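You operate a simulated robot arm through the tools that you are given. There is no shell and no other tool. Be economical: measure what you need, move in short steps, check, and stop when the job is done.

The job below is to be done with a simulated two-armed robot. You get a single attempt, and the scene is never put back.

Task
Pick up the malt card with one hand, pass it to the other hand and put it on the back corner of the long bench. Stack the 32 box from the top of the long bench on top of the 25 box. Open the small green door. Any order will do. Set down upright: malt card.

The check looks at the end state, three seconds after you hand in, the way a careful person would. Anything else that was tipped, shoved, dropped, spilled or broken makes it a failure.

Robot
Two 7-joint arms with two-finger parallel grippers on one trunk, on a base that drives. Base frame: it is fixed to the floor where the robot stands at the start and does not move with it; the origin is under the middle of the robot, x ahead of it, y to its left, z up. Units: mm, rad, N and s.
The left shoulder is at the start at [70, 188, 1115], the right one opposite. With the tool pointing down near the work surface each hand reaches from about 320 to 800 mm from the robot's upright axis, wherever it stands, measured 20 degrees to its own side. Places, roughly: back corner of the long bench [1000, 300, 800]; small green door [-2100, -4500, 500]. Payload 3.91 kg a hand.
Tool frame (each hand has its own): the origin (TCP) lies between the finger pads and is the grasp point; the fingertips stand 30 mm ahead of it; z points along the fingers, y is the line along which they close. Largest opening 110 mm; finger width 20, thickness 10; the body of the gripper, 48 by 112 mm, starts 55 mm behind the TCP.
Orientation is that of the tool frame in the base frame, as a unit quaternion [x, y, z, w]. With the fingers straight down and closing along the base's y, the tool's x points along the base's -x, its y along +y and its z along -z.

Tools
- The arms move only by the tool drive_tool. It takes "left_motion", "right_motion" or both (then of equal length, played together; a hand with none holds still); each is a list of rows, each an object of numbers (a shift or turn left out is 0, a gripper value left out holds the last): "dx", "dy", "dz": the shift along the base's x, y, z in mm; "rx", "ry", "rz": the turn, a rotation vector about the base's x, y, z in rad. In form: [{"dx": .., "dy": .., "dz": .., "rx": .., "ry": .., "rz": ..}, ...]. A call has 1 to 8 rows; each row is the pose to reach, as a shift and turn from the pose commanded when the call began. "left_jaw" and "right_jaw" are, for a hand that has rows, the gripper command, from -1 (fully open) to 1 (shut), values between in proportion, set as the call begins (left out, the last holds). Each row takes 0.2 s and may step no farther than 50 mm and 0.15 rad from the row before; otherwise, or with a gripper value out of range, the whole call is refused. A pose out of reach is approached as far as the arm can. The call stops where the force on the tool passes 40 N (or 10 N more than at its start, if that is more) or the arm is blocked; 0.2 s more then pass. The fingers move at their own pace (about 72 mm/s each) and stop on an object; they squeeze with about 42 N. The grip force told is the motor's: it shows also when the fingers shut on nothing. Time passes only in rows, and 0.2 s behind the last, so rows that repeat a pose let the fingers close. The reply holds the time, the measured pose of the TCP, the force on the tool along the base axes, the opening and the grip force, in the units named above and with some noise, with the torque about the TCP (base axes, N m) and any sound that the robot's microphone picked up, and new pictures: "show" is both (left out), scene, wrist or none (wrist: the cameras of the hands that moved).
- Cameras (640 x 400 px; columns grow to the right, rows downward): "scene" is now at [136.8, 18.2, 1336.8]; the picture's right is [0.23, -0.97, 0.00], its down [-0.59, -0.14, -0.79] and it looks along [0.77, 0.18, -0.61] (base axes); focal length 252 px, centre (320, 200). "left" rides on the left gripper at [72, -17, -103] in its tool frame; the picture's right is [0.23, 0.97, 0.00], its down [-0.76, 0.18, -0.62] and it looks along [-0.61, 0.14, 0.78] (tool axes); focal length 222 px, centre (320, 200). "right" rides on the right gripper at [72, 17, -103] in its tool frame; the picture's right is [-0.23, 0.97, 0.00], its down [-0.76, -0.18, -0.62] and it looks along [-0.61, -0.14, 0.78] (tool axes); focal length 222 px, centre (320, 200). There is no depth. A picture from a camera that has moved, and an enlarged one, comes with that camera's place and axes in the base frame and with its lens.
- slide_trunk(by): slides the trunk up (or, below 0, down) by that many mm; the arms and the scene camera ride with it, the base frame stays. It gives what a move gives, with no picture.
- base_move(legs): drives the robot by 1 to 6 legs, each [ahead, turn to the left] in mm and rad, along the robot's own axes; the way and the turn of a leg run together, so that a leg with both is an arc; at most 1500 mm and 3.142 rad a leg. The arms and the cameras ride along, it lands a little off, and it stops where it bumps. It gives what a move gives, and a new picture of the scene camera.
- turn_head(pan, tilt): turns the head with the scene camera to pan (to the left, within 1.501 rad either way) and tilt (down, from -0.506 to 1.204), counted from straight ahead of the robot. It gives what a move gives, and a new picture of the scene camera.
- zoom(camera, box): a new picture of the part [left, top, right, bottom] of that camera's present view, enlarged. It takes no simulated time.
- job_done(): hands the job in; it is judged then, once.

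Go step by step. Nothing tells you exact positions but the pictures and the camera data: compare them with the known pose of the tool, close in by small moves and look again before you grip or let go. The budget is 165 turns and 260 pictures, counting those below and the enlarged ones. Unless the task says otherwise, let go and move clear before handing in.

The tools are called after "Call:" as name(argument=value, ...) on one line, values as JSON. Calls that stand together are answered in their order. drive_tool: Moves the arms, as the interface text tells. Its arguments: {"type":"object","properties":{"left_motion":{"type":"array"},"left_jaw":{"type":"number"},"right_motion":{"type":"array"},"right_jaw":{"type":"number"},"show":{"type":"string","enum":["both","scene","wrist","none"]}},"required":[]} The other tools are called the same way: slide_trunk (by) slides the trunk up or down; base_move (legs) drives the base; turn_head (pan, tilt) turns the head that bears the scene camera; zoom (camera, box) takes an enlarged picture of a part of a camera's view; job_done () hands the job in.

At the start:

```text
clock: 0.0
left_position: [540.6, 326.8, 1092.5]
left_orientation: [0.001, 1.0, 0.0, -0.001]
left_wrist_force: [-0.2, 0.7, -0.6]
left_ft_torque: [0.0, 0.04, 0.01]
left_grip_width: 109.7
left_grip_force: 0.0
right_position: [447.5, -94.8, 1007.0]
right_orientation: [0.001, 1.0, 0.0, 0.001]
right_wrist_force: [0.9, -0.2, 1.4]
right_ft_torque: [-0.02, -0.01, -0.02]
right_grip_width: 110.0
right_grip_force: 0.1
trunk travel left (down, up): [-625.0, 315.0]
robot x, y, heading: [1.8, -3.7, -0.001]
head pan, tilt: [0.234, 0.656]
```

scene: 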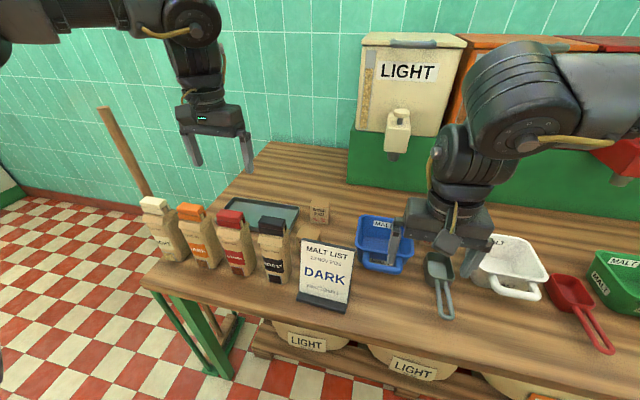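
right: 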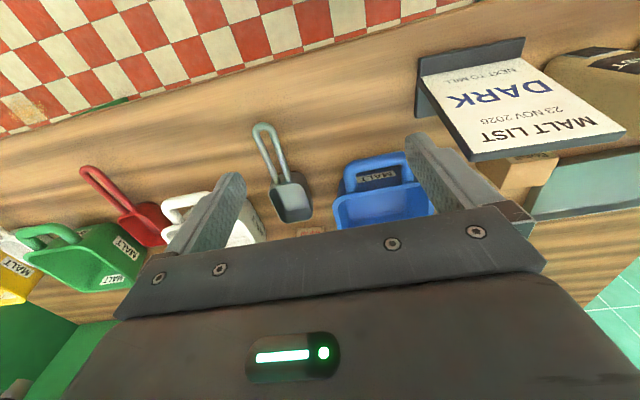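
left: 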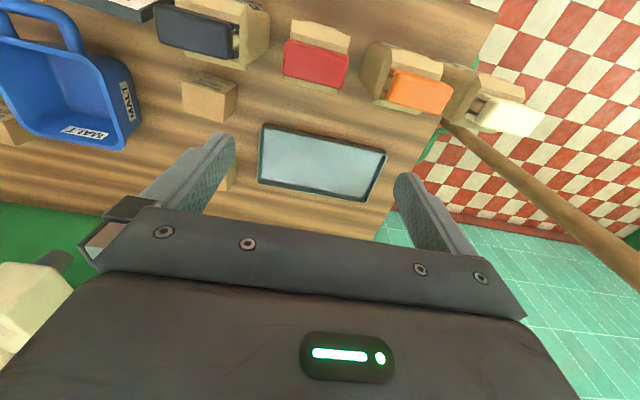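

I see the malt card standing near the front edge of the bench, and small cardboard boxes behind it. I'll zoom in to read the labels.

Call:
zoom(camera="scene", box=[220, 180, 420, 320])

Call:
zoom(camera="left", box=[0, 0, 480, 240])

Call:
turn_head(pan=-0.5, tilt=0.65)

```text
2.86 times, centred on (320, 250) of scene
camera zoom: at [136.8, 18.2, 1336.8], right [0.23, -0.97, 0.0], down [-0.59, -0.14, -0.79], along [0.77, 0.18, -0.61], focal length 719 px, centre (320, 57)
```

zoom: 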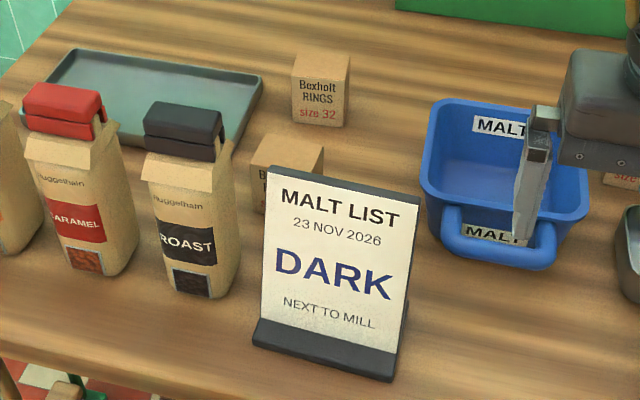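

```text
1.33 times, centred on (240, 120) of left
camera zoom: at [470.6, 310.6, 1196.0], right [-0.23, 0.97, 0.0], down [0.76, 0.18, 0.62], along [0.61, 0.14, -0.78], focal length 296 px, centre (427, 307)
```

zoom: 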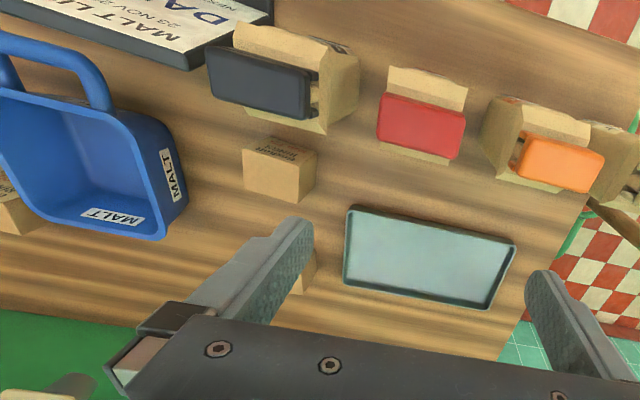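

```text
clock: 1.1
left_position: [542.5, 328.1, 1093.4]
left_orientation: [0.0, 1.0, 0.001, 0.0]
left_wrist_force: [0.1, -0.3, -0.1]
left_ft_torque: [-0.03, -0.01, -0.01]
left_grip_width: 110.1
left_grip_force: 0.1
right_position: [447.2, -94.9, 1006.1]
right_orientation: [0.001, 1.0, 0.0, 0.001]
right_wrist_force: [0.3, 0.2, 0.3]
right_ft_torque: [-0.01, -0.01, 0.01]
right_grip_width: 109.9
right_grip_force: 0.0
trunk travel left (down, up): [-625.0, 315.0]
robot x, y, heading: [0.1, -2.4, -0.003]
head pan, tilt: [-0.499, 0.649]
camera scene: at [128.9, -43.3, 1337.4], right [-0.48, -0.88, 0.0], down [-0.53, 0.29, -0.8], along [0.7, -0.38, -0.6], focal length 252 px, centre (320, 200)
```

scene: 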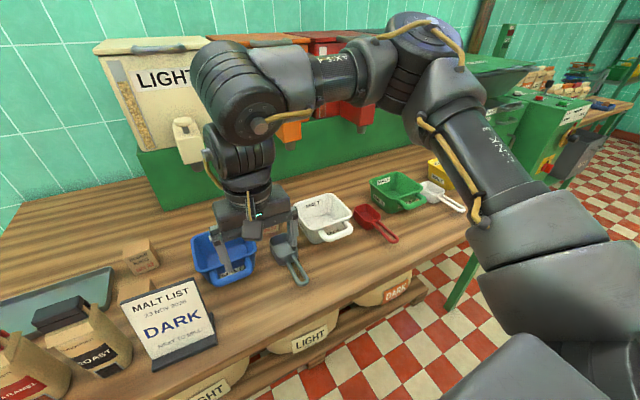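

The bench runs from about x=400 to x=1200, and the card's foot is near (454, 87). I can see a size 32 box, one box behind the card and another behind the blue scoop. I'll move the right hand aside to read the other boxes.

Call:
drive_tool(right_motion=[{"dy": -50, "dx": -20}, {"dy": -100, "dx": -40}, {"dy": -150, "dx": -40}, {"dy": -200, "dx": -40}, {"dy": -240, "dx": -40}], show="none")

Call:
turn_head(pan=0.0, tilt=0.65)

Call:
zoom(camera="scene", box=[220, 120, 460, 270])

```text
refused: row 1 steps farther than a row can; nothing moved
```

```text
clock: 2.0
left_position: [542.4, 327.5, 1093.2]
left_orientation: [0.0, 1.0, -0.001, 0.0]
left_wrist_force: [0.2, -1.0, -0.1]
left_ft_torque: [0.01, -0.05, -0.03]
left_grip_width: 110.0
left_grip_force: 0.2
right_position: [447.5, -95.4, 1006.0]
right_orientation: [0.0, 1.0, 0.0, 0.001]
right_wrist_force: [0.0, 0.3, -0.2]
right_ft_torque: [0.0, -0.04, -0.03]
right_grip_width: 109.8
right_grip_force: 0.0
trunk travel left (down, up): [-625.0, 315.0]
robot x, y, heading: [0.6, -6.7, -0.001]
head pan, tilt: [0.0, 0.649]
camera scene: at [139.4, -2.0, 1337.4], right [0.0, -1.0, 0.0], down [-0.6, 0.0, -0.8], along [0.8, 0.0, -0.6], focal length 252 px, centre (320, 200)
```

scene: 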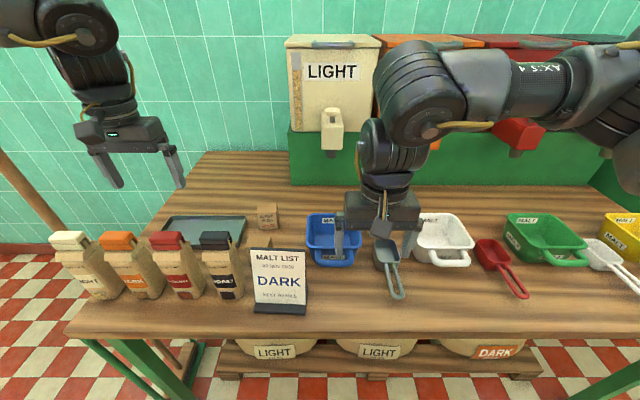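

```text
2.67 times, centred on (340, 195) of scene
camera zoom: at [139.4, -2.0, 1337.4], right [0.0, -1.0, 0.0], down [-0.6, 0.0, -0.8], along [0.8, 0.0, -0.6], focal length 671 px, centre (267, 213)
```

zoom: 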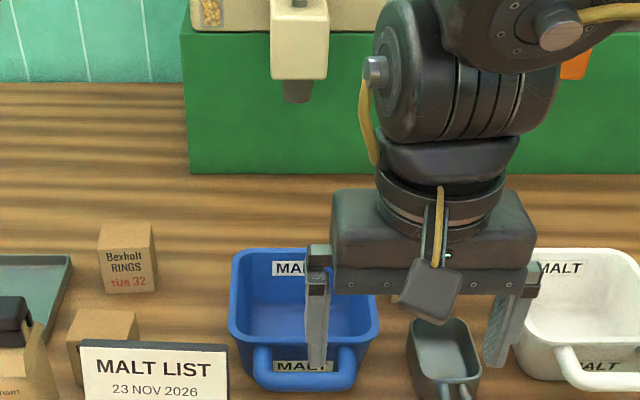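

I'll repeat the sidestep with shorter rows.

Call:
drive_tool(right_motion=[{"dy": -45}, {"dy": -90}, {"dy": -135}, {"dy": -180}, {"dy": -225}, {"dy": -270}, {"dy": -270}], show="none")

Call:
zoom(camera="scene", box=[180, 110, 500, 310])

```text
clock: 3.6
left_position: [540.9, 327.3, 1091.9]
left_orientation: [0.0, 1.0, 0.001, 0.0]
left_wrist_force: [0.5, 0.9, -0.4]
left_ft_torque: [-0.02, -0.03, -0.01]
left_grip_width: 110.1
left_grip_force: 0.1
right_position: [359.5, -277.0, 984.4]
right_orientation: [0.002, 1.0, -0.001, 0.001]
right_wrist_force: [0.0, 0.3, 0.0]
right_ft_torque: [-0.02, 0.01, -0.02]
right_grip_width: 110.0
right_grip_force: 0.1
right hand out of reach, approached as far as the arm can: row 1, 2, 3, 4, 5, 6, 7
trunk travel left (down, up): [-625.0, 315.0]
robot x, y, heading: [-0.2, -1.4, 0.002]
head pan, tilt: [0.0, 0.649]
```

```text
2.00 times, centred on (340, 210) of scene
camera zoom: at [139.9, -1.2, 1337.3], right [0.0, -1.0, 0.0], down [-0.6, 0.0, -0.8], along [0.8, 0.0, -0.6], focal length 504 px, centre (280, 180)
```

zoom: 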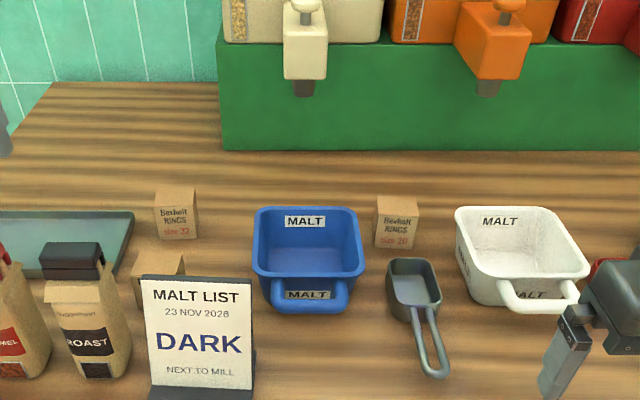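

The third box is size 20, so the one behind the card is probably 25. I'll confirm that once the card is lifted. The back corner is too far to reach from the front, so I'll check the space at the bench's left end.

Call:
turn_head(pan=1.0, tilt=0.6)

Call:
turn_head(pan=0.3, tilt=1.1)

Call:
turn_head(pan=-1.4, tilt=0.3)

```text
clock: 4.9
left_position: [542.5, 327.6, 1092.9]
left_orientation: [-0.001, 1.0, 0.0, 0.001]
left_wrist_force: [0.7, 0.2, 1.0]
left_ft_torque: [0.02, -0.02, 0.01]
left_grip_width: 109.8
left_grip_force: 0.1
right_position: [358.9, -276.6, 985.7]
right_orientation: [0.002, 1.0, 0.0, 0.001]
right_wrist_force: [-0.1, -0.2, -0.3]
right_ft_torque: [0.01, 0.01, 0.04]
right_grip_width: 110.0
right_grip_force: 0.0
trunk travel left (down, up): [-625.0, 315.0]
robot x, y, heading: [1.9, 2.5, 0.003]
head pan, tilt: [1.0, 0.6]
camera scene: at [100.4, 72.3, 1341.7], right [0.84, -0.54, 0.0], down [-0.31, -0.48, -0.83], along [0.45, 0.69, -0.56], focal length 252 px, centre (320, 200)
```

scene: 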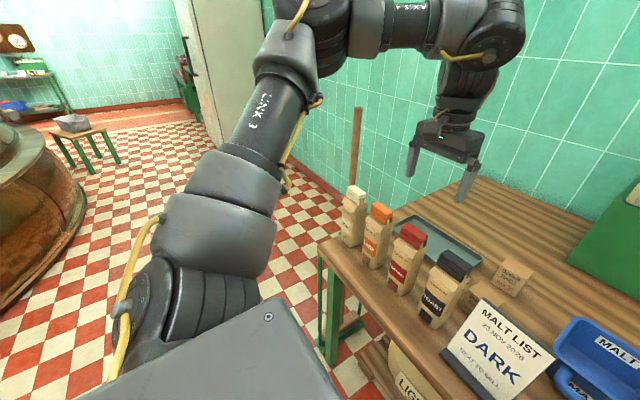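

```text
clock: 6.0
left_position: [540.9, 327.8, 1092.7]
left_orientation: [0.0, 1.0, 0.0, 0.0]
left_wrist_force: [0.4, -0.4, 0.0]
left_ft_torque: [0.03, 0.0, -0.02]
left_grip_width: 110.0
left_grip_force: 0.1
right_position: [359.5, -277.7, 983.9]
right_orientation: [0.002, 1.0, 0.0, 0.0]
right_wrist_force: [0.2, 0.3, 0.8]
right_ft_torque: [0.03, -0.02, 0.0]
right_grip_width: 110.2
right_grip_force: 0.1
trunk travel left (down, up): [-625.0, 315.0]
robot x, y, heading: [-0.7, 2.6, 0.0]
head pan, tilt: [0.3, 1.1]
camera scene: at [113.0, 16.7, 1303.1], right [0.3, -0.95, 0.0], down [-0.85, -0.26, -0.45], along [0.43, 0.13, -0.89], focal length 252 px, centre (320, 200)
```

scene: 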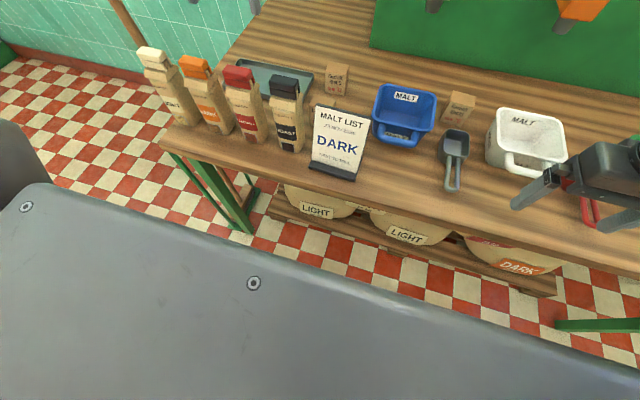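

```text
clock: 7.7
left_position: [541.4, 328.2, 1093.6]
left_orientation: [0.0, 1.0, 0.0, 0.0]
left_wrist_force: [-0.5, 0.1, 0.3]
left_ft_torque: [-0.01, 0.02, 0.01]
left_grip_width: 110.1
left_grip_force: 0.1
right_position: [359.1, -277.4, 985.2]
right_orientation: [0.002, 1.0, -0.001, 0.001]
right_wrist_force: [0.7, 0.4, -0.2]
right_ft_torque: [-0.01, 0.01, -0.01]
right_grip_width: 110.0
right_grip_force: 0.1
trunk travel left (down, up): [-625.0, 315.0]
robot x, y, heading: [-1.3, 1.0, -0.002]
head pan, tilt: [-1.4, 0.3]
camera scene: at [68.6, -94.0, 1369.1], right [-0.99, -0.17, 0.0], down [-0.05, 0.29, -0.96], along [0.16, -0.94, -0.3], focal length 252 px, centre (320, 200)
```

scene: 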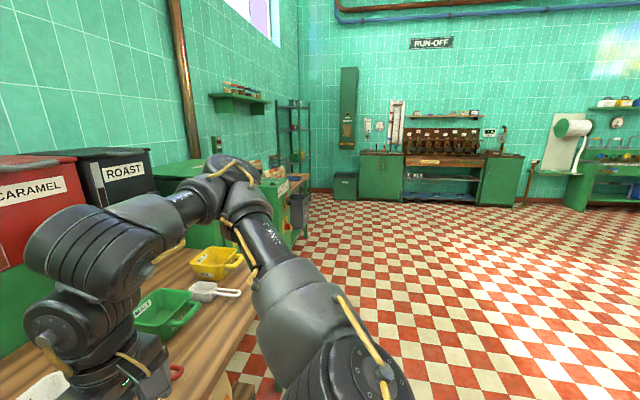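

There is free floor at the bench's left end, with a pole standing near (590, 645), so I can place the card from that side. First I'll raise the trunk and move the right hand over the card, fingers closing along x, with its camera looking at the card edge-on.

Call:
slide_trunk(by=150)

Call:
drive_tool(right_motion=[{"dx": 10, "dy": 20, "rz": 0.14}, {"dx": 20, "dy": 40, "rz": 0.28}, {"dx": 30, "dy": 60, "rz": 0.42}, {"dx": 40, "dy": 80, "rz": 0.56}, {"dx": 50, "dy": 100, "rz": 0.7}, {"dx": 60, "dy": 120, "rz": 0.84}, {"dx": 70, "dy": 140, "rz": 0.98}, {"dx": 80, "dy": 160, "rz": 1.12}], show="none")

Call:
turn_head(pan=0.1, tilt=0.8)

```text
clock: 9.4
left_position: [542.0, 326.3, 1243.1]
left_orientation: [0.0, 1.0, 0.0, 0.0]
left_wrist_force: [0.0, 0.8, -0.9]
left_ft_torque: [0.0, -0.01, -0.01]
left_grip_width: 109.8
left_grip_force: 0.0
right_position: [359.7, -276.0, 1135.8]
right_orientation: [0.001, 1.0, 0.0, 0.001]
right_wrist_force: [-0.1, 0.6, 0.2]
right_ft_torque: [-0.03, -0.02, -0.03]
right_grip_width: 110.2
right_grip_force: 0.1
trunk travel left (down, up): [-775.0, 165.0]
robot x, y, heading: [1.1, 0.4, -0.004]
head pan, tilt: [-1.4, 0.3]
```

```text
clock: 11.2
left_position: [540.3, 329.1, 1243.3]
left_orientation: [0.0, 1.0, 0.0, 0.0]
left_wrist_force: [-0.1, 0.0, 0.4]
left_ft_torque: [-0.01, -0.04, -0.02]
left_grip_width: 110.0
left_grip_force: 0.0
right_position: [228.0, -15.7, 1147.8]
right_orientation: [-0.502, 0.865, 0.008, 0.011]
right_wrist_force: [0.5, 0.6, 0.2]
right_ft_torque: [-0.02, -0.01, 0.01]
right_grip_width: 110.0
right_grip_force: 0.1
right hand out of reach, approached as far as the arm can: row 1, 2, 3, 4, 5, 6, 7, 8
trunk travel left (down, up): [-775.0, 165.0]
robot x, y, heading: [1.0, 2.2, -0.0]
head pan, tilt: [-1.4, 0.3]
```

```text
clock: 12.8
left_position: [541.5, 327.9, 1242.6]
left_orientation: [0.0, 1.0, -0.001, 0.0]
left_wrist_force: [-0.3, -1.1, -0.6]
left_ft_torque: [0.0, 0.0, 0.01]
left_grip_width: 110.2
left_grip_force: 0.1
right_position: [229.5, -16.2, 1147.0]
right_orientation: [-0.5, 0.866, 0.009, 0.011]
right_wrist_force: [0.4, -0.5, -0.4]
right_ft_torque: [0.01, -0.01, -0.02]
right_grip_width: 109.9
right_grip_force: 0.1
trunk travel left (down, up): [-775.0, 165.0]
robot x, y, heading: [1.0, -0.4, -0.006]
head pan, tilt: [0.099, 0.799]
camera scene: at [132.9, 6.1, 1474.8], right [0.1, -1.0, 0.0], down [-0.71, -0.07, -0.7], along [0.69, 0.07, -0.72], focal length 252 px, centre (320, 200)
```

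scene: 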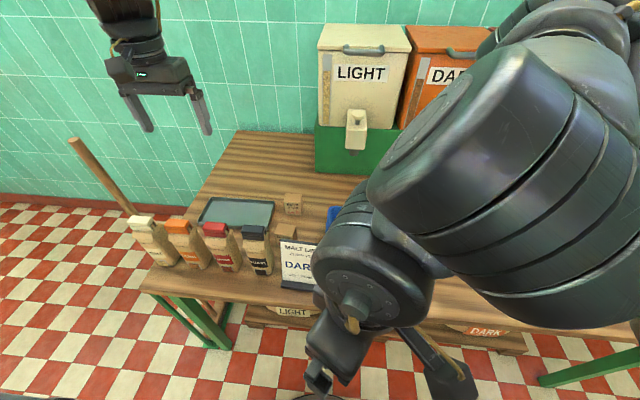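

The right arm is folded too high and too close. I'll move it outward and down to get it into comfortable reach.

Call:
drive_tool(right_motion=[{"dx": 45}, {"dx": 90}, {"dx": 130, "dz": -20}, {"dx": 160, "dz": -50}, {"dx": 180, "dz": -80}, {"dx": 180, "dz": -80}], show="both")

```text
clock: 14.2
left_position: [541.4, 328.9, 1243.1]
left_orientation: [0.001, 1.0, 0.0, -0.001]
left_wrist_force: [-0.5, 0.5, 0.5]
left_ft_torque: [0.0, -0.02, 0.01]
left_grip_width: 110.0
left_grip_force: 0.1
right_position: [233.0, -12.3, 1112.9]
right_orientation: [-0.499, 0.867, 0.01, 0.011]
right_wrist_force: [0.4, -0.8, 0.2]
right_ft_torque: [0.01, 0.0, 0.01]
right_grip_width: 110.0
right_grip_force: 0.1
right hand out of reach, approached as far as the arm can: row 1, 2, 3, 4, 5, 6
trunk travel left (down, up): [-775.0, 165.0]
robot x, y, heading: [0.8, -1.4, 0.004]
head pan, tilt: [0.099, 0.799]
camera scene: at [132.9, 6.0, 1474.8], right [0.1, -1.0, 0.0], down [-0.71, -0.07, -0.7], along [0.69, 0.07, -0.72], focal length 252 px, centre (320, 200)
camera right: at [179.9, -68.4, 1213.9], right [-0.73, 0.69, 0.01], down [0.53, 0.55, 0.65], along [0.44, 0.48, -0.76], focal length 222 px, centre (320, 200)
```

scene: 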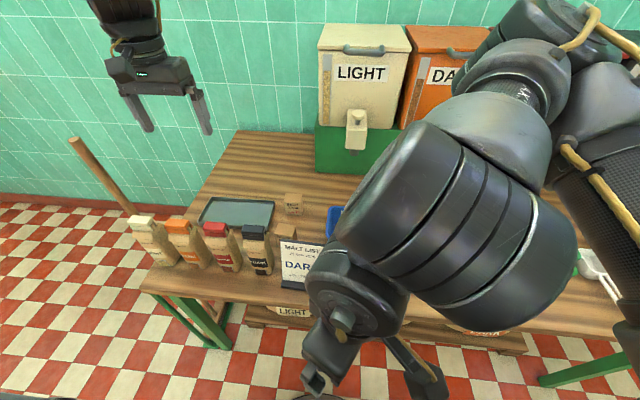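
right: 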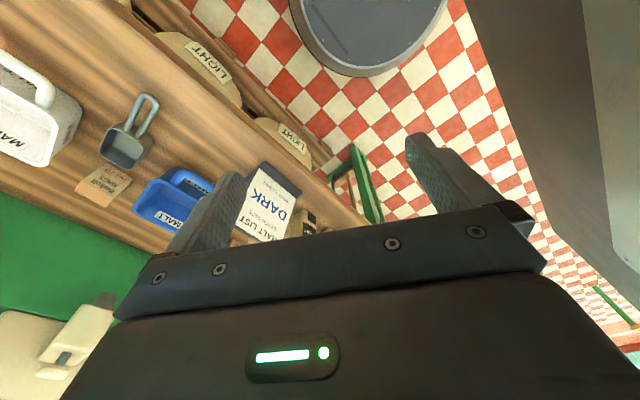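

The arm barely moved. I'll check whether unreached commands accumulate, using a move straight down in the free space in front of the bench.

Call:
drive_tool(right_motion=[{"dz": -40}, {"dz": -80}, {"dz": -80}], show="none")

```text
clock: 15.0
left_position: [540.4, 327.9, 1244.1]
left_orientation: [0.0, 1.0, 0.0, 0.0]
left_wrist_force: [0.4, -0.1, -0.2]
left_ft_torque: [0.02, -0.01, -0.01]
left_grip_width: 109.9
left_grip_force: 0.2
right_position: [231.1, -9.7, 1035.7]
right_orientation: [-0.501, 0.865, 0.009, 0.012]
right_wrist_force: [-0.3, -0.2, -0.7]
right_ft_torque: [-0.02, 0.0, 0.02]
right_grip_width: 110.2
right_grip_force: 0.1
right hand out of reach, approached as far as the arm can: row 2
trunk travel left (down, up): [-775.0, 165.0]
robot x, y, heading: [-2.2, 2.0, 0.002]
head pan, tilt: [0.099, 0.799]
```

Call:
drive_tool(right_motion=[{"dx": 40, "dy": -15}, {"dx": 80, "dy": -30}, {"dx": 120, "dy": -45}, {"dx": 160, "dy": -60}, {"dx": 200, "dy": -75}, {"dx": 240, "dy": -75}, {"dx": 240, "dy": -75}], show="none")

```text
clock: 16.6
left_position: [541.5, 328.1, 1243.0]
left_orientation: [-0.001, 1.0, 0.001, 0.0]
left_wrist_force: [0.0, 0.3, -0.7]
left_ft_torque: [-0.04, 0.01, 0.02]
left_grip_width: 109.7
left_grip_force: 0.1
right_position: [231.0, -10.4, 1035.1]
right_orientation: [-0.501, 0.866, 0.008, 0.012]
right_wrist_force: [0.4, -0.7, 0.4]
right_ft_torque: [0.02, -0.01, 0.03]
right_grip_width: 109.9
right_grip_force: 0.1
right hand out of reach, approached as far as the arm can: row 1, 2, 3, 4, 5, 6, 7
trunk travel left (down, up): [-775.0, 165.0]
robot x, y, heading: [-3.4, 2.2, 0.0]
head pan, tilt: [0.099, 0.799]
```

It's stuck at a joint limit, so I'll unwind the yaw before moving outward.

Call:
drive_tool(right_motion=[{"rz": -0.14, "dy": -15}, {"rz": -0.28, "dy": -30}, {"rz": -0.42, "dy": -45}, {"rz": -0.56, "dy": -60}, {"rz": -0.7, "dy": -75}, {"rz": -0.84, "dy": -90}, {"rz": -0.98, "dy": -105}, {"rz": -1.05, "dy": -120}], show="none")

Call:
drive_tool(right_motion=[{"dx": 30}, {"dx": 60}], show="scene")

```text
clock: 18.4
left_position: [543.7, 327.6, 1239.8]
left_orientation: [0.0, 1.0, 0.0, 0.0]
left_wrist_force: [0.2, -0.2, -1.1]
left_ft_torque: [0.01, 0.02, 0.02]
left_grip_width: 109.8
left_grip_force: 0.0
right_position: [302.9, -72.1, 1063.4]
right_orientation: [0.008, 0.999, 0.041, 0.025]
right_wrist_force: [-0.2, 0.6, -0.3]
right_ft_torque: [-0.01, 0.05, 0.03]
right_grip_width: 110.3
right_grip_force: 0.0
right hand out of reach, approached as far as the arm can: row 1, 2, 3, 4, 5, 6, 7, 8
trunk travel left (down, up): [-775.0, 165.0]
robot x, y, heading: [-1.0, -0.2, -0.002]
head pan, tilt: [0.099, 0.799]
```

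```text
clock: 19.0
left_position: [545.4, 325.4, 1242.3]
left_orientation: [0.0, 1.0, 0.001, -0.002]
left_wrist_force: [-0.5, -0.4, -1.0]
left_ft_torque: [0.0, 0.0, -0.03]
left_grip_width: 110.1
left_grip_force: 0.1
right_position: [352.9, -82.4, 1042.4]
right_orientation: [0.0, 1.0, 0.001, 0.013]
right_wrist_force: [-0.3, -0.1, 0.0]
right_ft_torque: [0.0, 0.04, 0.03]
right_grip_width: 110.3
right_grip_force: 0.1
trunk travel left (down, up): [-775.0, 165.0]
robot x, y, heading: [-1.4, -6.0, 0.001]
head pan, tilt: [0.099, 0.799]
camera scene: at [136.6, 3.5, 1474.4], right [0.1, -1.0, 0.0], down [-0.72, -0.07, -0.7], along [0.69, 0.07, -0.72], focal length 252 px, centre (320, 200)
```

scene: 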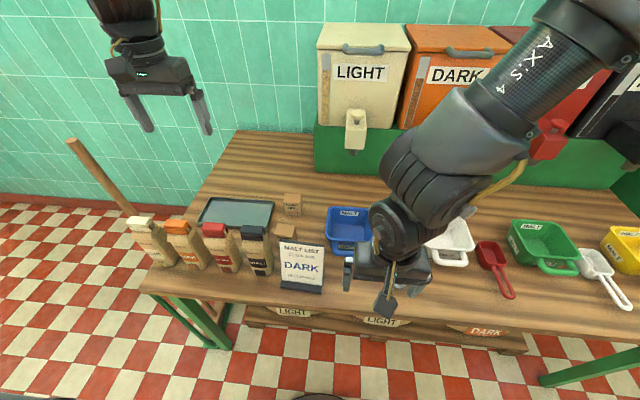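

The arm is free again. I'll move outward with no yaw first, then yaw.

Call:
drive_tool(right_motion=[{"dx": 45}, {"dx": 90}, {"dx": 135, "dy": 5}, {"dx": 160, "dy": 10}], show="none")

Call:
drive_tool(right_motion=[{"rz": 0.14}, {"rz": 0.28}, {"rz": 0.42}, {"rz": 0.56}, {"rz": 0.7}, {"rz": 0.84}, {"rz": 0.84}], show="none")

```text
clock: 20.0
left_position: [542.7, 328.5, 1241.7]
left_orientation: [0.001, 1.0, -0.001, -0.001]
left_wrist_force: [-0.5, 0.7, -0.5]
left_ft_torque: [0.0, 0.01, 0.0]
left_grip_width: 110.1
left_grip_force: 0.0
right_position: [511.1, -69.7, 1040.9]
right_orientation: [-0.001, 1.0, 0.001, 0.013]
right_wrist_force: [0.7, -0.8, -0.1]
right_ft_torque: [0.02, 0.03, 0.0]
right_grip_width: 110.1
right_grip_force: 0.2
trunk travel left (down, up): [-775.0, 165.0]
robot x, y, heading: [-0.3, 0.6, 0.002]
head pan, tilt: [0.099, 0.799]
```

```text
clock: 21.6
left_position: [541.5, 327.6, 1242.5]
left_orientation: [0.0, 1.0, -0.001, 0.0]
left_wrist_force: [-0.7, -0.7, 0.1]
left_ft_torque: [0.0, 0.01, -0.01]
left_grip_width: 109.9
left_grip_force: 0.0
right_position: [414.9, 4.9, 1056.9]
right_orientation: [-0.231, 0.972, 0.039, 0.003]
right_wrist_force: [0.1, 0.8, -0.1]
right_ft_torque: [-0.04, 0.01, -0.03]
right_grip_width: 110.0
right_grip_force: 0.1
right hand out of reach, approached as far as the arm can: row 1, 2, 3, 4, 5, 6, 7
trunk travel left (down, up): [-775.0, 165.0]
robot x, y, heading: [-2.5, 0.4, 0.005]
head pan, tilt: [0.099, 0.799]
```

Right yaw is limited in the positive direction, so I'll yaw negative instead. With each hand tilted outward across the card, the cameras won't clash during the handover.

Call:
drive_tool(right_motion=[{"rz": -0.14, "dx": 15, "dy": -20}, {"rz": -0.28, "dx": 30, "dy": -40}, {"rz": -0.42, "dx": 45, "dy": -60}, {"rz": -0.56, "dx": 60, "dy": -80}, {"rz": -0.7, "dx": 70, "dy": -90}, {"rz": -0.84, "dx": 70, "dy": -90}, {"rz": -0.98, "dx": 70, "dy": -90}, {"rz": -1.12, "dx": 70, "dy": -90}], show="none")

Call:
drive_tool(right_motion=[{"rz": -0.14}, {"rz": -0.28}, {"rz": -0.42}, {"rz": -0.56}, {"rz": -0.7}, {"rz": -0.84}, {"rz": -0.92}, {"rz": -0.92}], show="none")

```text
clock: 23.4
left_position: [542.0, 327.5, 1242.6]
left_orientation: [-0.001, 1.0, 0.0, 0.001]
left_wrist_force: [0.2, -0.1, 0.4]
left_ft_torque: [0.02, -0.01, -0.02]
left_grip_width: 110.0
left_grip_force: 0.1
right_position: [472.2, -76.6, 1057.0]
right_orientation: [0.29, 0.957, -0.006, 0.017]
right_wrist_force: [-0.1, 0.5, -0.8]
right_ft_torque: [0.01, 0.01, -0.02]
right_grip_width: 109.8
right_grip_force: 0.1
trunk travel left (down, up): [-775.0, 165.0]
robot x, y, heading: [0.2, -0.2, 0.0]
head pan, tilt: [0.099, 0.799]
```

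```text
clock: 25.2
left_position: [541.5, 327.8, 1242.8]
left_orientation: [0.001, 1.0, 0.0, 0.001]
left_wrist_force: [-0.5, 0.3, -0.4]
left_ft_torque: [0.0, -0.04, -0.02]
left_grip_width: 110.1
left_grip_force: 0.1
right_position: [472.6, -76.1, 1056.8]
right_orientation: [0.685, 0.728, -0.012, 0.012]
right_wrist_force: [0.2, 0.6, 0.5]
right_ft_torque: [0.0, 0.02, -0.02]
right_grip_width: 109.9
right_grip_force: 0.0
trunk travel left (down, up): [-775.0, 165.0]
robot x, y, heading: [0.8, -1.4, 0.002]
head pan, tilt: [0.099, 0.799]
```

Negative yaw works. Now I'll tilt the right hand outward about x.

Call:
drive_tool(right_motion=[{"rx": 0.14}, {"rx": 0.28}, {"rx": 0.42}, {"rx": 0.56}, {"rx": 0.7}, {"rx": 0.7}], show="both")

```text
clock: 26.6
left_position: [541.9, 328.4, 1241.8]
left_orientation: [0.0, 1.0, -0.001, 0.0]
left_wrist_force: [-0.2, -0.9, -0.5]
left_ft_torque: [0.02, -0.02, 0.04]
left_grip_width: 109.8
left_grip_force: 0.0
right_position: [472.8, -74.5, 1058.1]
right_orientation: [0.647, 0.689, 0.238, -0.224]
right_wrist_force: [-0.1, 0.9, 0.3]
right_ft_torque: [0.02, -0.01, 0.02]
right_grip_width: 110.0
right_grip_force: 0.2
trunk travel left (down, up): [-775.0, 165.0]
robot x, y, heading: [6.1, -2.9, 0.001]
head pan, tilt: [0.099, 0.799]
camera scene: at [132.8, 7.5, 1474.8], right [0.1, -1.0, 0.0], down [-0.71, -0.07, -0.7], along [0.69, 0.07, -0.72], focal length 252 px, centre (320, 200)
camera right: at [483.4, -80.7, 1184.5], right [0.99, -0.13, -0.1], down [-0.13, -0.99, 0.01], along [-0.1, 0.0, -0.99], focal length 222 px, centre (320, 200)
```

scene: 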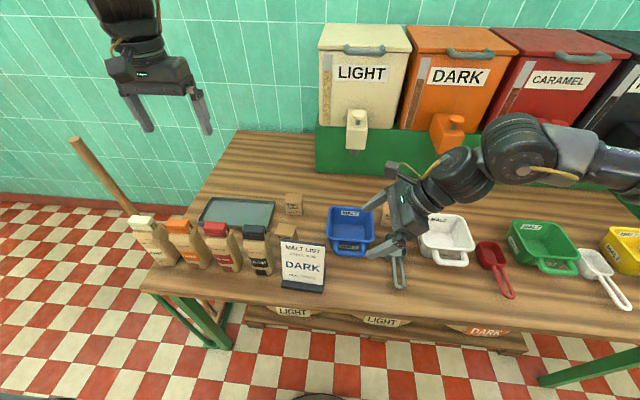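
right: 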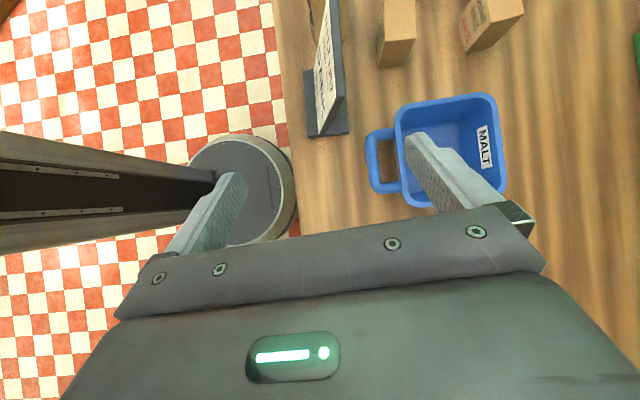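

This is a clear top-down view of the card. I'll zoom to measure its lean.

Call:
zoom(camera="right", box=[260, 0, 440, 150])

Call:
zoom(camera="scene", box=[210, 180, 370, 310])

```text
2.67 times, centred on (350, 75) of right
camera zoom: at [483.4, -80.7, 1184.5], right [0.99, -0.13, -0.1], down [-0.13, -0.99, 0.01], along [-0.1, 0.0, -0.99], focal length 592 px, centre (240, 533)
```

zoom: 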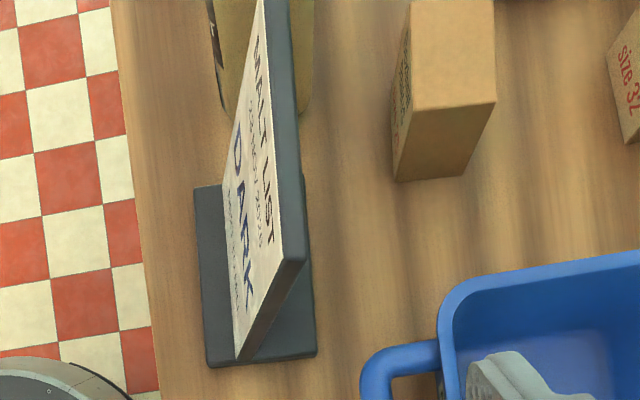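

```text
3.08 times, centred on (290, 245) of scene
camera zoom: at [132.8, 7.5, 1474.8], right [0.1, -1.0, 0.0], down [-0.71, -0.07, -0.7], along [0.69, 0.07, -0.72], focal length 775 px, centre (412, 62)
```

zoom: 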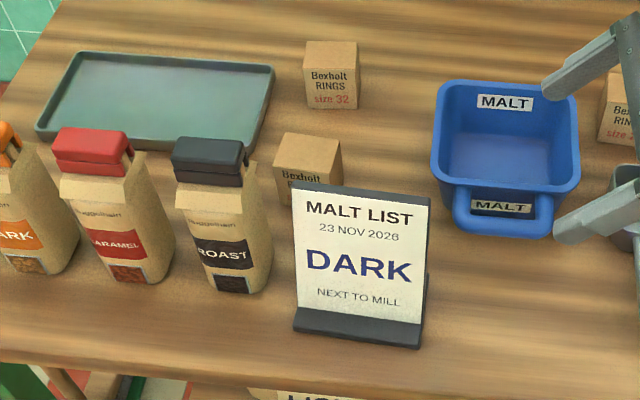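

The card spans y=32–150 with its top edge near (497, ·, 922), about 10 mm thick and leaning back about 0.25 rad. I'll align the tilt and hover above the right upper corner.

Call:
drive_tool(right_motion=[{"dx": 5, "dy": 30, "dz": -10, "ry": 0.1, "rz": -0.02}, {"dx": 10, "dy": 65, "dz": -20, "ry": 0.2, "rz": -0.04}, {"dx": 15, "dy": 100, "dz": -35, "ry": 0.283, "rz": -0.05}, {"dx": 18, "dy": 130, "dz": -50, "ry": 0.283, "rz": -0.05}, {"dx": 18, "dy": 130, "dz": -58, "ry": 0.283, "rz": -0.05}], show="both")

```text
clock: 27.8
left_position: [541.3, 327.8, 1243.5]
left_orientation: [-0.001, 1.0, 0.0, 0.0]
left_wrist_force: [-0.7, 0.3, 0.3]
left_ft_torque: [0.02, 0.0, 0.02]
left_grip_width: 110.1
left_grip_force: 0.0
right_position: [489.3, 55.8, 999.8]
right_orientation: [0.691, 0.634, 0.15, -0.313]
right_wrist_force: [-1.0, 0.6, 0.7]
right_ft_torque: [-0.02, 0.01, 0.01]
right_grip_width: 109.7
right_grip_force: 0.0
trunk travel left (down, up): [-775.0, 165.0]
robot x, y, heading: [1.2, 0.0, 0.006]
head pan, tilt: [0.099, 0.799]
camera scene: at [132.8, 5.5, 1474.8], right [0.1, -1.0, 0.0], down [-0.71, -0.07, -0.7], along [0.69, 0.07, -0.72], focal length 252 px, centre (320, 200)
camera right: at [535.4, 47.9, 1117.8], right [0.91, -0.18, -0.37], down [-0.17, -0.98, 0.06], along [-0.38, 0.01, -0.93], focal length 222 px, centre (320, 200)
```

scene: 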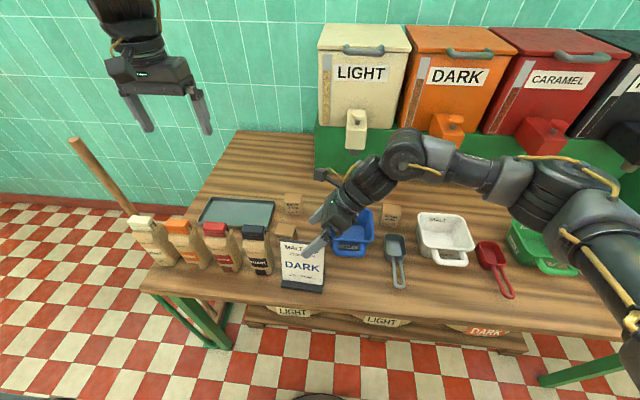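
right: 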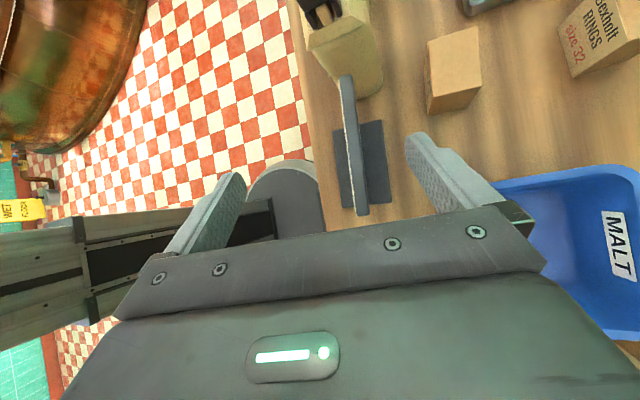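

The plate is edge-on between the jaws and the lean matches. I'll descend over the corner.

Call:
drive_tool(right_motion=[{"dz": -30}, {"dz": -60}, {"dz": -85}, {"dz": -98}, {"dz": -98}], show="wrist")

Call:
zoom(camera="scene", box=[240, 170, 400, 310])

```text
clock: 29.0
left_position: [541.5, 327.4, 1242.9]
left_orientation: [-0.001, 1.0, 0.0, 0.0]
left_wrist_force: [-0.6, 0.3, -0.4]
left_ft_torque: [0.05, 0.0, 0.0]
left_grip_width: 109.8
left_grip_force: 0.1
right_position: [489.3, 55.1, 901.6]
right_orientation: [0.692, 0.634, 0.15, -0.312]
right_wrist_force: [-0.7, -0.1, -0.3]
right_ft_torque: [0.05, 0.02, -0.01]
right_grip_width: 110.1
right_grip_force: 0.1
trunk travel left (down, up): [-775.0, 165.0]
robot x, y, heading: [-0.7, -1.5, -0.0]
head pan, tilt: [0.099, 0.799]
camera right: at [534.9, 47.8, 1019.8], right [0.91, -0.18, -0.37], down [-0.17, -0.98, 0.06], along [-0.38, 0.01, -0.93], focal length 222 px, centre (320, 200)
```

right: 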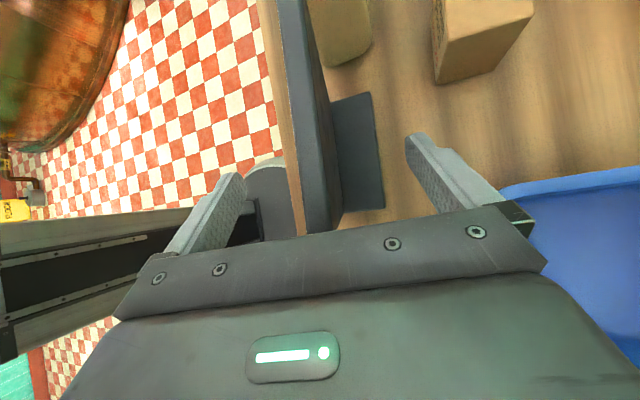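

```text
2.86 times, centred on (320, 240) of scene
camera zoom: at [132.8, 6.1, 1474.8], right [0.1, -1.0, 0.0], down [-0.71, -0.07, -0.7], along [0.69, 0.07, -0.72], focal length 719 px, centre (320, 86)
```

zoom: 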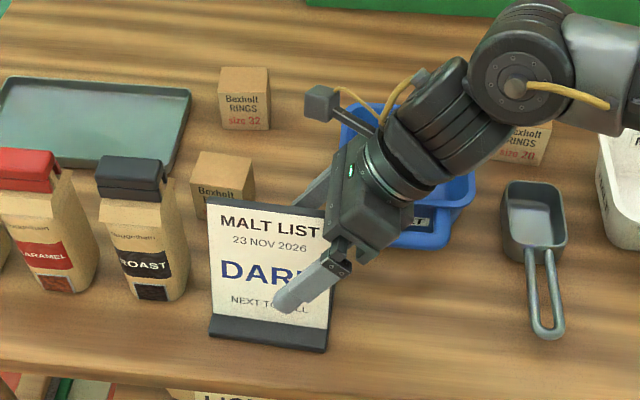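

The plate sits midway between the fingers, so I'll close the right gripper.

Call:
drive_tool(right_motion=[{}, {}, {}, {}, {}], right_jaw=1, show="wrist")

```text
clock: 30.2
left_position: [541.3, 327.5, 1243.1]
left_orientation: [0.001, 1.0, 0.0, 0.0]
left_wrist_force: [-0.6, 0.6, 0.2]
left_ft_torque: [-0.01, 0.01, 0.0]
left_grip_width: 110.1
left_grip_force: 0.0
right_position: [489.1, 55.9, 902.7]
right_orientation: [0.692, 0.634, 0.15, -0.312]
right_wrist_force: [0.0, -0.2, 0.8]
right_ft_torque: [-0.06, 0.04, -0.01]
right_grip_width: 11.6
right_grip_force: 42.1
trunk travel left (down, up): [-775.0, 165.0]
robot x, y, heading: [-1.3, -0.7, 0.001]
head pan, tilt: [0.099, 0.799]
camera right: at [534.9, 47.9, 1020.2], right [0.91, -0.18, -0.37], down [-0.17, -0.98, 0.06], along [-0.38, 0.01, -0.93], focal length 222 px, centre (320, 200)
```

right: 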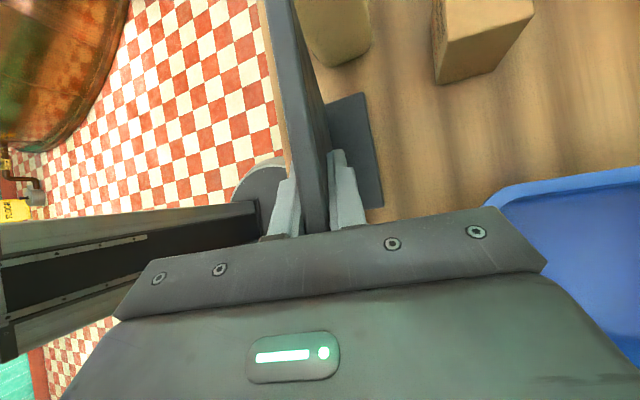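

I have a firm grip at 11.6 mm, so I'll lift the card straight up 100 mm.

Call:
drive_tool(right_motion=[{"dz": 20}, {"dz": 45}, {"dz": 70}, {"dz": 100}, {"dz": 100}], show="scene")

Call:
zoom(camera="scene", box=[200, 150, 400, 310])

```text
clock: 31.4
left_position: [543.1, 326.4, 1242.7]
left_orientation: [0.0, 1.0, 0.0, 0.0]
left_wrist_force: [0.0, -0.1, 0.6]
left_ft_torque: [-0.04, -0.06, -0.03]
left_grip_width: 110.0
left_grip_force: 0.1
right_position: [489.9, 55.2, 1002.2]
right_orientation: [0.691, 0.634, 0.15, -0.313]
right_wrist_force: [-1.0, -0.3, -1.5]
right_ft_torque: [-0.07, 0.01, 0.02]
right_grip_width: 11.5
right_grip_force: 42.4
trunk travel left (down, up): [-775.0, 165.0]
robot x, y, heading: [-3.5, 0.8, -0.001]
head pan, tilt: [0.099, 0.799]
camera scene: at [133.3, 6.1, 1474.7], right [0.1, -1.0, 0.0], down [-0.71, -0.07, -0.7], along [0.69, 0.07, -0.72], focal length 252 px, centre (320, 200)
```

scene: 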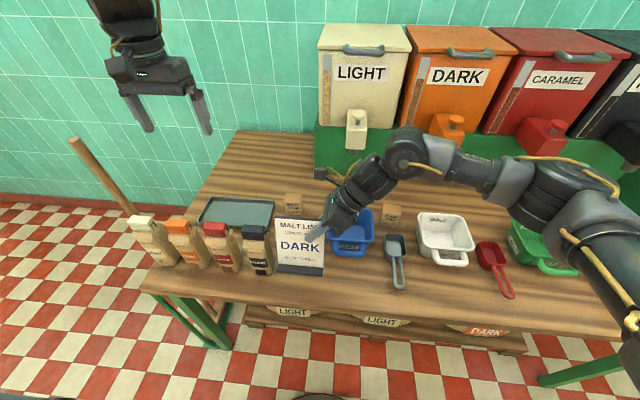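

```text
2.50 times, centred on (300, 230) of scene
camera zoom: at [133.3, 6.1, 1474.7], right [0.1, -1.0, 0.0], down [-0.71, -0.07, -0.7], along [0.69, 0.07, -0.72], focal length 629 px, centre (370, 125)
```

zoom: 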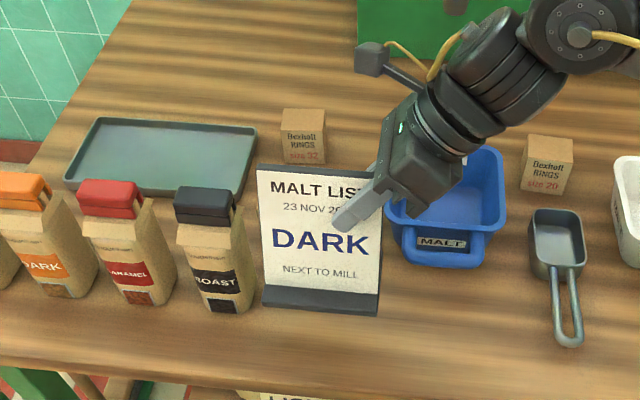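

The card is lifted level. Now I'll bring the left hand into the mirrored orientation, with yaw +90°.

Call:
drive_tool(left_motion=[{"rz": 0.14, "dz": -15}, {"rz": 0.28, "dz": -30}, {"rz": 0.42, "dz": -45}, {"rz": 0.56, "dz": -60}, {"rz": 0.7, "dz": -75}, {"rz": 0.84, "dz": -90}, {"rz": 0.98, "dz": -90}, {"rz": 1.12, "dz": -90}], show="none")

Call:
drive_tool(left_motion=[{"rz": 0.14}, {"rz": 0.28}, {"rz": 0.45}, {"rz": 0.45}], show="none")

```text
clock: 33.2
left_position: [574.7, 475.7, 1197.0]
left_orientation: [-0.529, 0.849, 0.0, 0.0]
left_wrist_force: [0.0, -0.4, -0.3]
left_ft_torque: [-0.02, -0.01, -0.01]
left_grip_width: 109.9
left_grip_force: 0.0
left hand out of reach, approached as far as the arm can: row 4, 5, 6, 7, 8
right_position: [487.6, 54.8, 1003.3]
right_orientation: [0.691, 0.634, 0.15, -0.312]
right_wrist_force: [-0.3, 0.1, -1.3]
right_ft_torque: [-0.06, -0.01, -0.01]
right_grip_width: 11.6
right_grip_force: 42.0
trunk travel left (down, up): [-775.0, 165.0]
robot x, y, heading: [-0.4, -2.9, -0.0]
head pan, tilt: [0.099, 0.799]
```

```text
refused: row 3 steps farther than a row can; nothing moved
```

Call:
drive_tool(left_motion=[{"rz": 0.1, "dy": -20, "dz": -40}, {"rz": 0.2, "dy": -40, "dz": -70}, {"rz": 0.3, "dy": -65, "dz": -90}, {"rz": 0.4, "dy": -90, "dz": -90}, {"rz": 0.45, "dx": -20, "dy": -115, "dz": -90}, {"rz": 0.45, "dx": -50, "dy": -150, "dz": -90}, {"rz": 0.45, "dx": -50, "dy": -150, "dz": -90}], show="scene")

```text
clock: 34.8
left_position: [641.5, 477.1, 1143.6]
left_orientation: [-0.64, 0.768, 0.0, -0.001]
left_wrist_force: [-0.2, 0.4, 1.0]
left_ft_torque: [-0.02, -0.01, 0.01]
left_grip_width: 110.0
left_grip_force: 0.1
left hand out of reach, approached as far as the arm can: row 1, 2, 3, 4, 5, 6, 7
right_position: [488.1, 55.1, 1003.3]
right_orientation: [0.691, 0.634, 0.15, -0.312]
right_wrist_force: [-0.8, -0.9, -1.1]
right_ft_torque: [-0.05, 0.0, 0.0]
right_grip_width: 11.6
right_grip_force: 42.4
trunk travel left (down, up): [-775.0, 165.0]
robot x, y, heading: [-1.6, 1.6, 0.004]
head pan, tilt: [0.099, 0.799]
camera scene: at [131.5, 6.3, 1474.9], right [0.1, -1.0, 0.0], down [-0.71, -0.07, -0.7], along [0.69, 0.07, -0.72], focal length 252 px, centre (320, 200)
```

scene: 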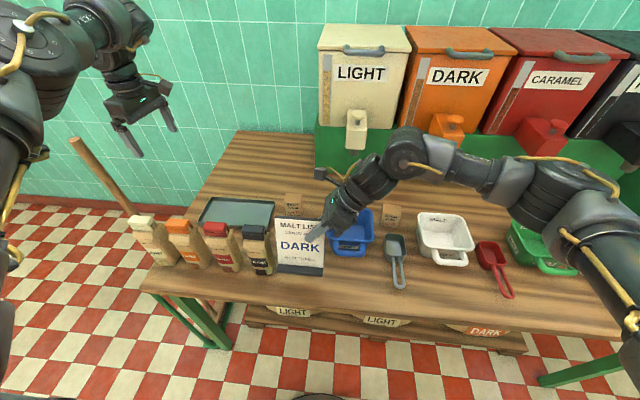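

The left yaw is nearly there at 80°, and the limit eases when the hand is further inward. I'll shift the card to the robot's midline, then bring the left hand inward.

Call:
drive_tool(right_motion=[{"dy": -30}, {"dy": -60}, {"dy": -91}, {"dy": -91}], left_motion=[{"dx": -20, "dy": -35}, {"dx": -40, "dy": -70}, {"dx": -60, "dy": -105}, {"dx": -80, "dy": -140}], show="none")

Call:
drive_tool(left_motion=[{"dx": -5, "dy": -35}, {"dx": -10, "dy": -70}, {"dx": -15, "dy": -105}, {"dx": -20, "dy": -140}], show="none")

```text
clock: 35.8
left_position: [644.1, 473.5, 1143.2]
left_orientation: [-0.641, 0.768, 0.0, -0.002]
left_wrist_force: [0.2, 0.0, 0.5]
left_ft_torque: [0.02, -0.01, 0.01]
left_grip_width: 110.2
left_grip_force: 0.0
left hand out of reach, approached as far as the arm can: row 1, 2, 3, 4
right_position: [489.7, -35.9, 1001.2]
right_orientation: [0.691, 0.634, 0.149, -0.313]
right_wrist_force: [0.3, 0.0, -0.3]
right_ft_torque: [-0.06, -0.04, -0.01]
right_grip_width: 11.4
right_grip_force: 42.0
trunk travel left (down, up): [-775.0, 165.0]
robot x, y, heading: [3.6, 0.7, 0.004]
head pan, tilt: [0.099, 0.799]
```

```text
clock: 36.8
left_position: [645.3, 473.1, 1144.1]
left_orientation: [-0.641, 0.767, 0.0, -0.002]
left_wrist_force: [0.5, -0.5, 0.0]
left_ft_torque: [-0.03, -0.01, 0.0]
left_grip_width: 110.2
left_grip_force: 0.0
left hand out of reach, approached as far as the arm can: row 1, 2, 3, 4
right_position: [489.8, -37.4, 1001.1]
right_orientation: [0.691, 0.634, 0.15, -0.313]
right_wrist_force: [0.2, 0.0, -1.0]
right_ft_torque: [-0.05, 0.01, -0.02]
right_grip_width: 11.5
right_grip_force: 42.3
trunk travel left (down, up): [-775.0, 165.0]
robot x, y, heading: [0.2, -0.1, 0.002]
head pan, tilt: [0.099, 0.799]
```

It's at a joint limit again. I'll unwind the left yaw while moving inward and down, then yaw again from there.

Call:
drive_tool(left_motion=[{"rz": -0.14, "dx": -15, "dy": -30}, {"rz": -0.28, "dx": -30, "dy": -60}, {"rz": -0.42, "dx": -45, "dy": -90}, {"rz": -0.56, "dx": -60, "dy": -120}, {"rz": -0.7, "dx": -75, "dy": -150}, {"rz": -0.84, "dx": -90, "dy": -180}, {"rz": -0.98, "dx": -105, "dy": -210}, {"rz": -1.12, "dx": -120, "dy": -240}], show="none")

Call:
drive_tool(left_motion=[{"rz": -0.1, "dz": -15}, {"rz": -0.2, "dz": -30}, {"rz": -0.3, "dz": -30}], show="scene")

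```text
clock: 38.6
left_position: [530.0, 233.8, 1153.4]
left_orientation: [-0.134, 0.991, 0.001, 0.0]
left_wrist_force: [0.2, -0.6, -0.2]
left_ft_torque: [0.06, 0.02, -0.01]
left_grip_width: 110.0
left_grip_force: 0.1
left hand out of reach, approached as far as the arm can: row 1, 2, 3, 4, 5, 6, 7, 8
right_position: [489.9, -38.3, 1000.5]
right_orientation: [0.691, 0.634, 0.15, -0.313]
right_wrist_force: [0.0, -0.4, -0.8]
right_ft_torque: [-0.03, 0.0, -0.01]
right_grip_width: 11.9
right_grip_force: 42.2
trunk travel left (down, up): [-775.0, 165.0]
robot x, y, heading: [-1.7, 2.8, 0.0]
head pan, tilt: [0.099, 0.799]
```

```text
clock: 39.4
left_position: [530.1, 236.1, 1121.0]
left_orientation: [0.016, 1.0, 0.001, -0.001]
left_wrist_force: [0.9, -0.5, -0.4]
left_ft_torque: [-0.02, 0.02, -0.02]
left_grip_width: 110.2
left_grip_force: 0.0
right_position: [490.1, -36.1, 1001.5]
right_orientation: [0.691, 0.634, 0.15, -0.313]
right_wrist_force: [-0.8, 0.0, -1.4]
right_ft_torque: [-0.04, -0.04, -0.01]
right_grip_width: 11.8
right_grip_force: 41.9
trunk travel left (down, up): [-775.0, 165.0]
robot x, y, heading: [-0.4, 0.3, 0.001]
head pan, tilt: [0.099, 0.799]
camera scene: at [132.7, 6.2, 1474.8], right [0.1, -1.0, 0.0], down [-0.71, -0.07, -0.7], along [0.69, 0.07, -0.72], focal length 252 px, centre (320, 200)
```

scene: 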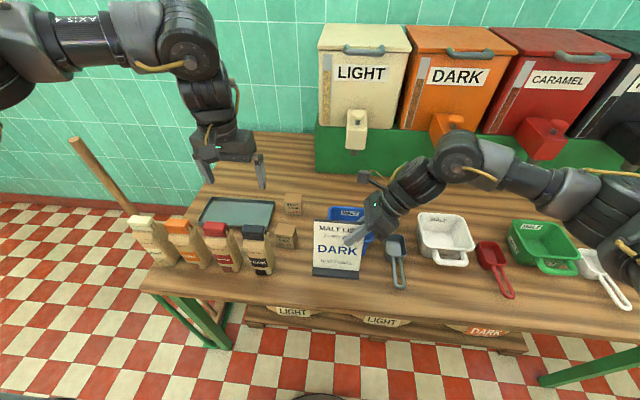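

Call:
zoom(camera="scene", box=[230, 170, 360, 290])

Call:
drive_tool(left_motion=[{"dx": -15, "dy": -35, "rz": 0.03}, {"dx": -30, "dy": -70, "rz": 0.06}, {"dx": -45, "dy": -100, "rz": 0.1}, {"dx": -45, "dy": -100, "rz": 0.24}, {"dx": -45, "dy": -100, "rz": 0.38}, {"dx": -45, "dy": -100, "rz": 0.52}, {"dx": -45, "dy": -100, "rz": 0.66}, {"dx": -45, "dy": -100, "rz": 0.8}], show="none")

```text
3.33 times, centred on (295, 230) of scene
camera zoom: at [132.7, 6.2, 1474.8], right [0.1, -1.0, 0.0], down [-0.71, -0.07, -0.7], along [0.69, 0.07, -0.72], focal length 839 px, centre (403, 100)
```

zoom: 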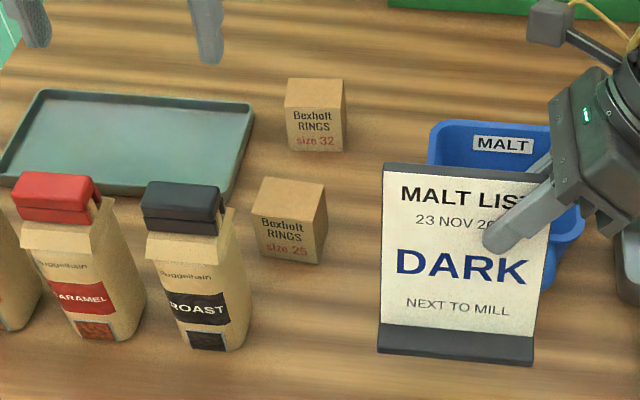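

```text
clock: 41.2
left_position: [639.2, 274.6, 1157.9]
left_orientation: [-0.375, 0.927, 0.004, -0.002]
left_wrist_force: [0.8, 0.3, 0.4]
left_ft_torque: [0.05, 0.05, 0.01]
left_grip_width: 109.9
left_grip_force: 0.1
left hand out of reach, approached as far as the arm can: row 2, 3, 4, 5, 6, 7, 8
right_position: [492.7, -41.3, 1000.1]
right_orientation: [0.692, 0.633, 0.15, -0.314]
right_wrist_force: [0.9, -0.7, -1.6]
right_ft_torque: [-0.03, 0.02, 0.03]
right_grip_width: 11.8
right_grip_force: 42.4
trunk travel left (down, up): [-775.0, 165.0]
robot x, y, heading: [1.0, 1.9, 0.003]
head pan, tilt: [0.099, 0.799]
```

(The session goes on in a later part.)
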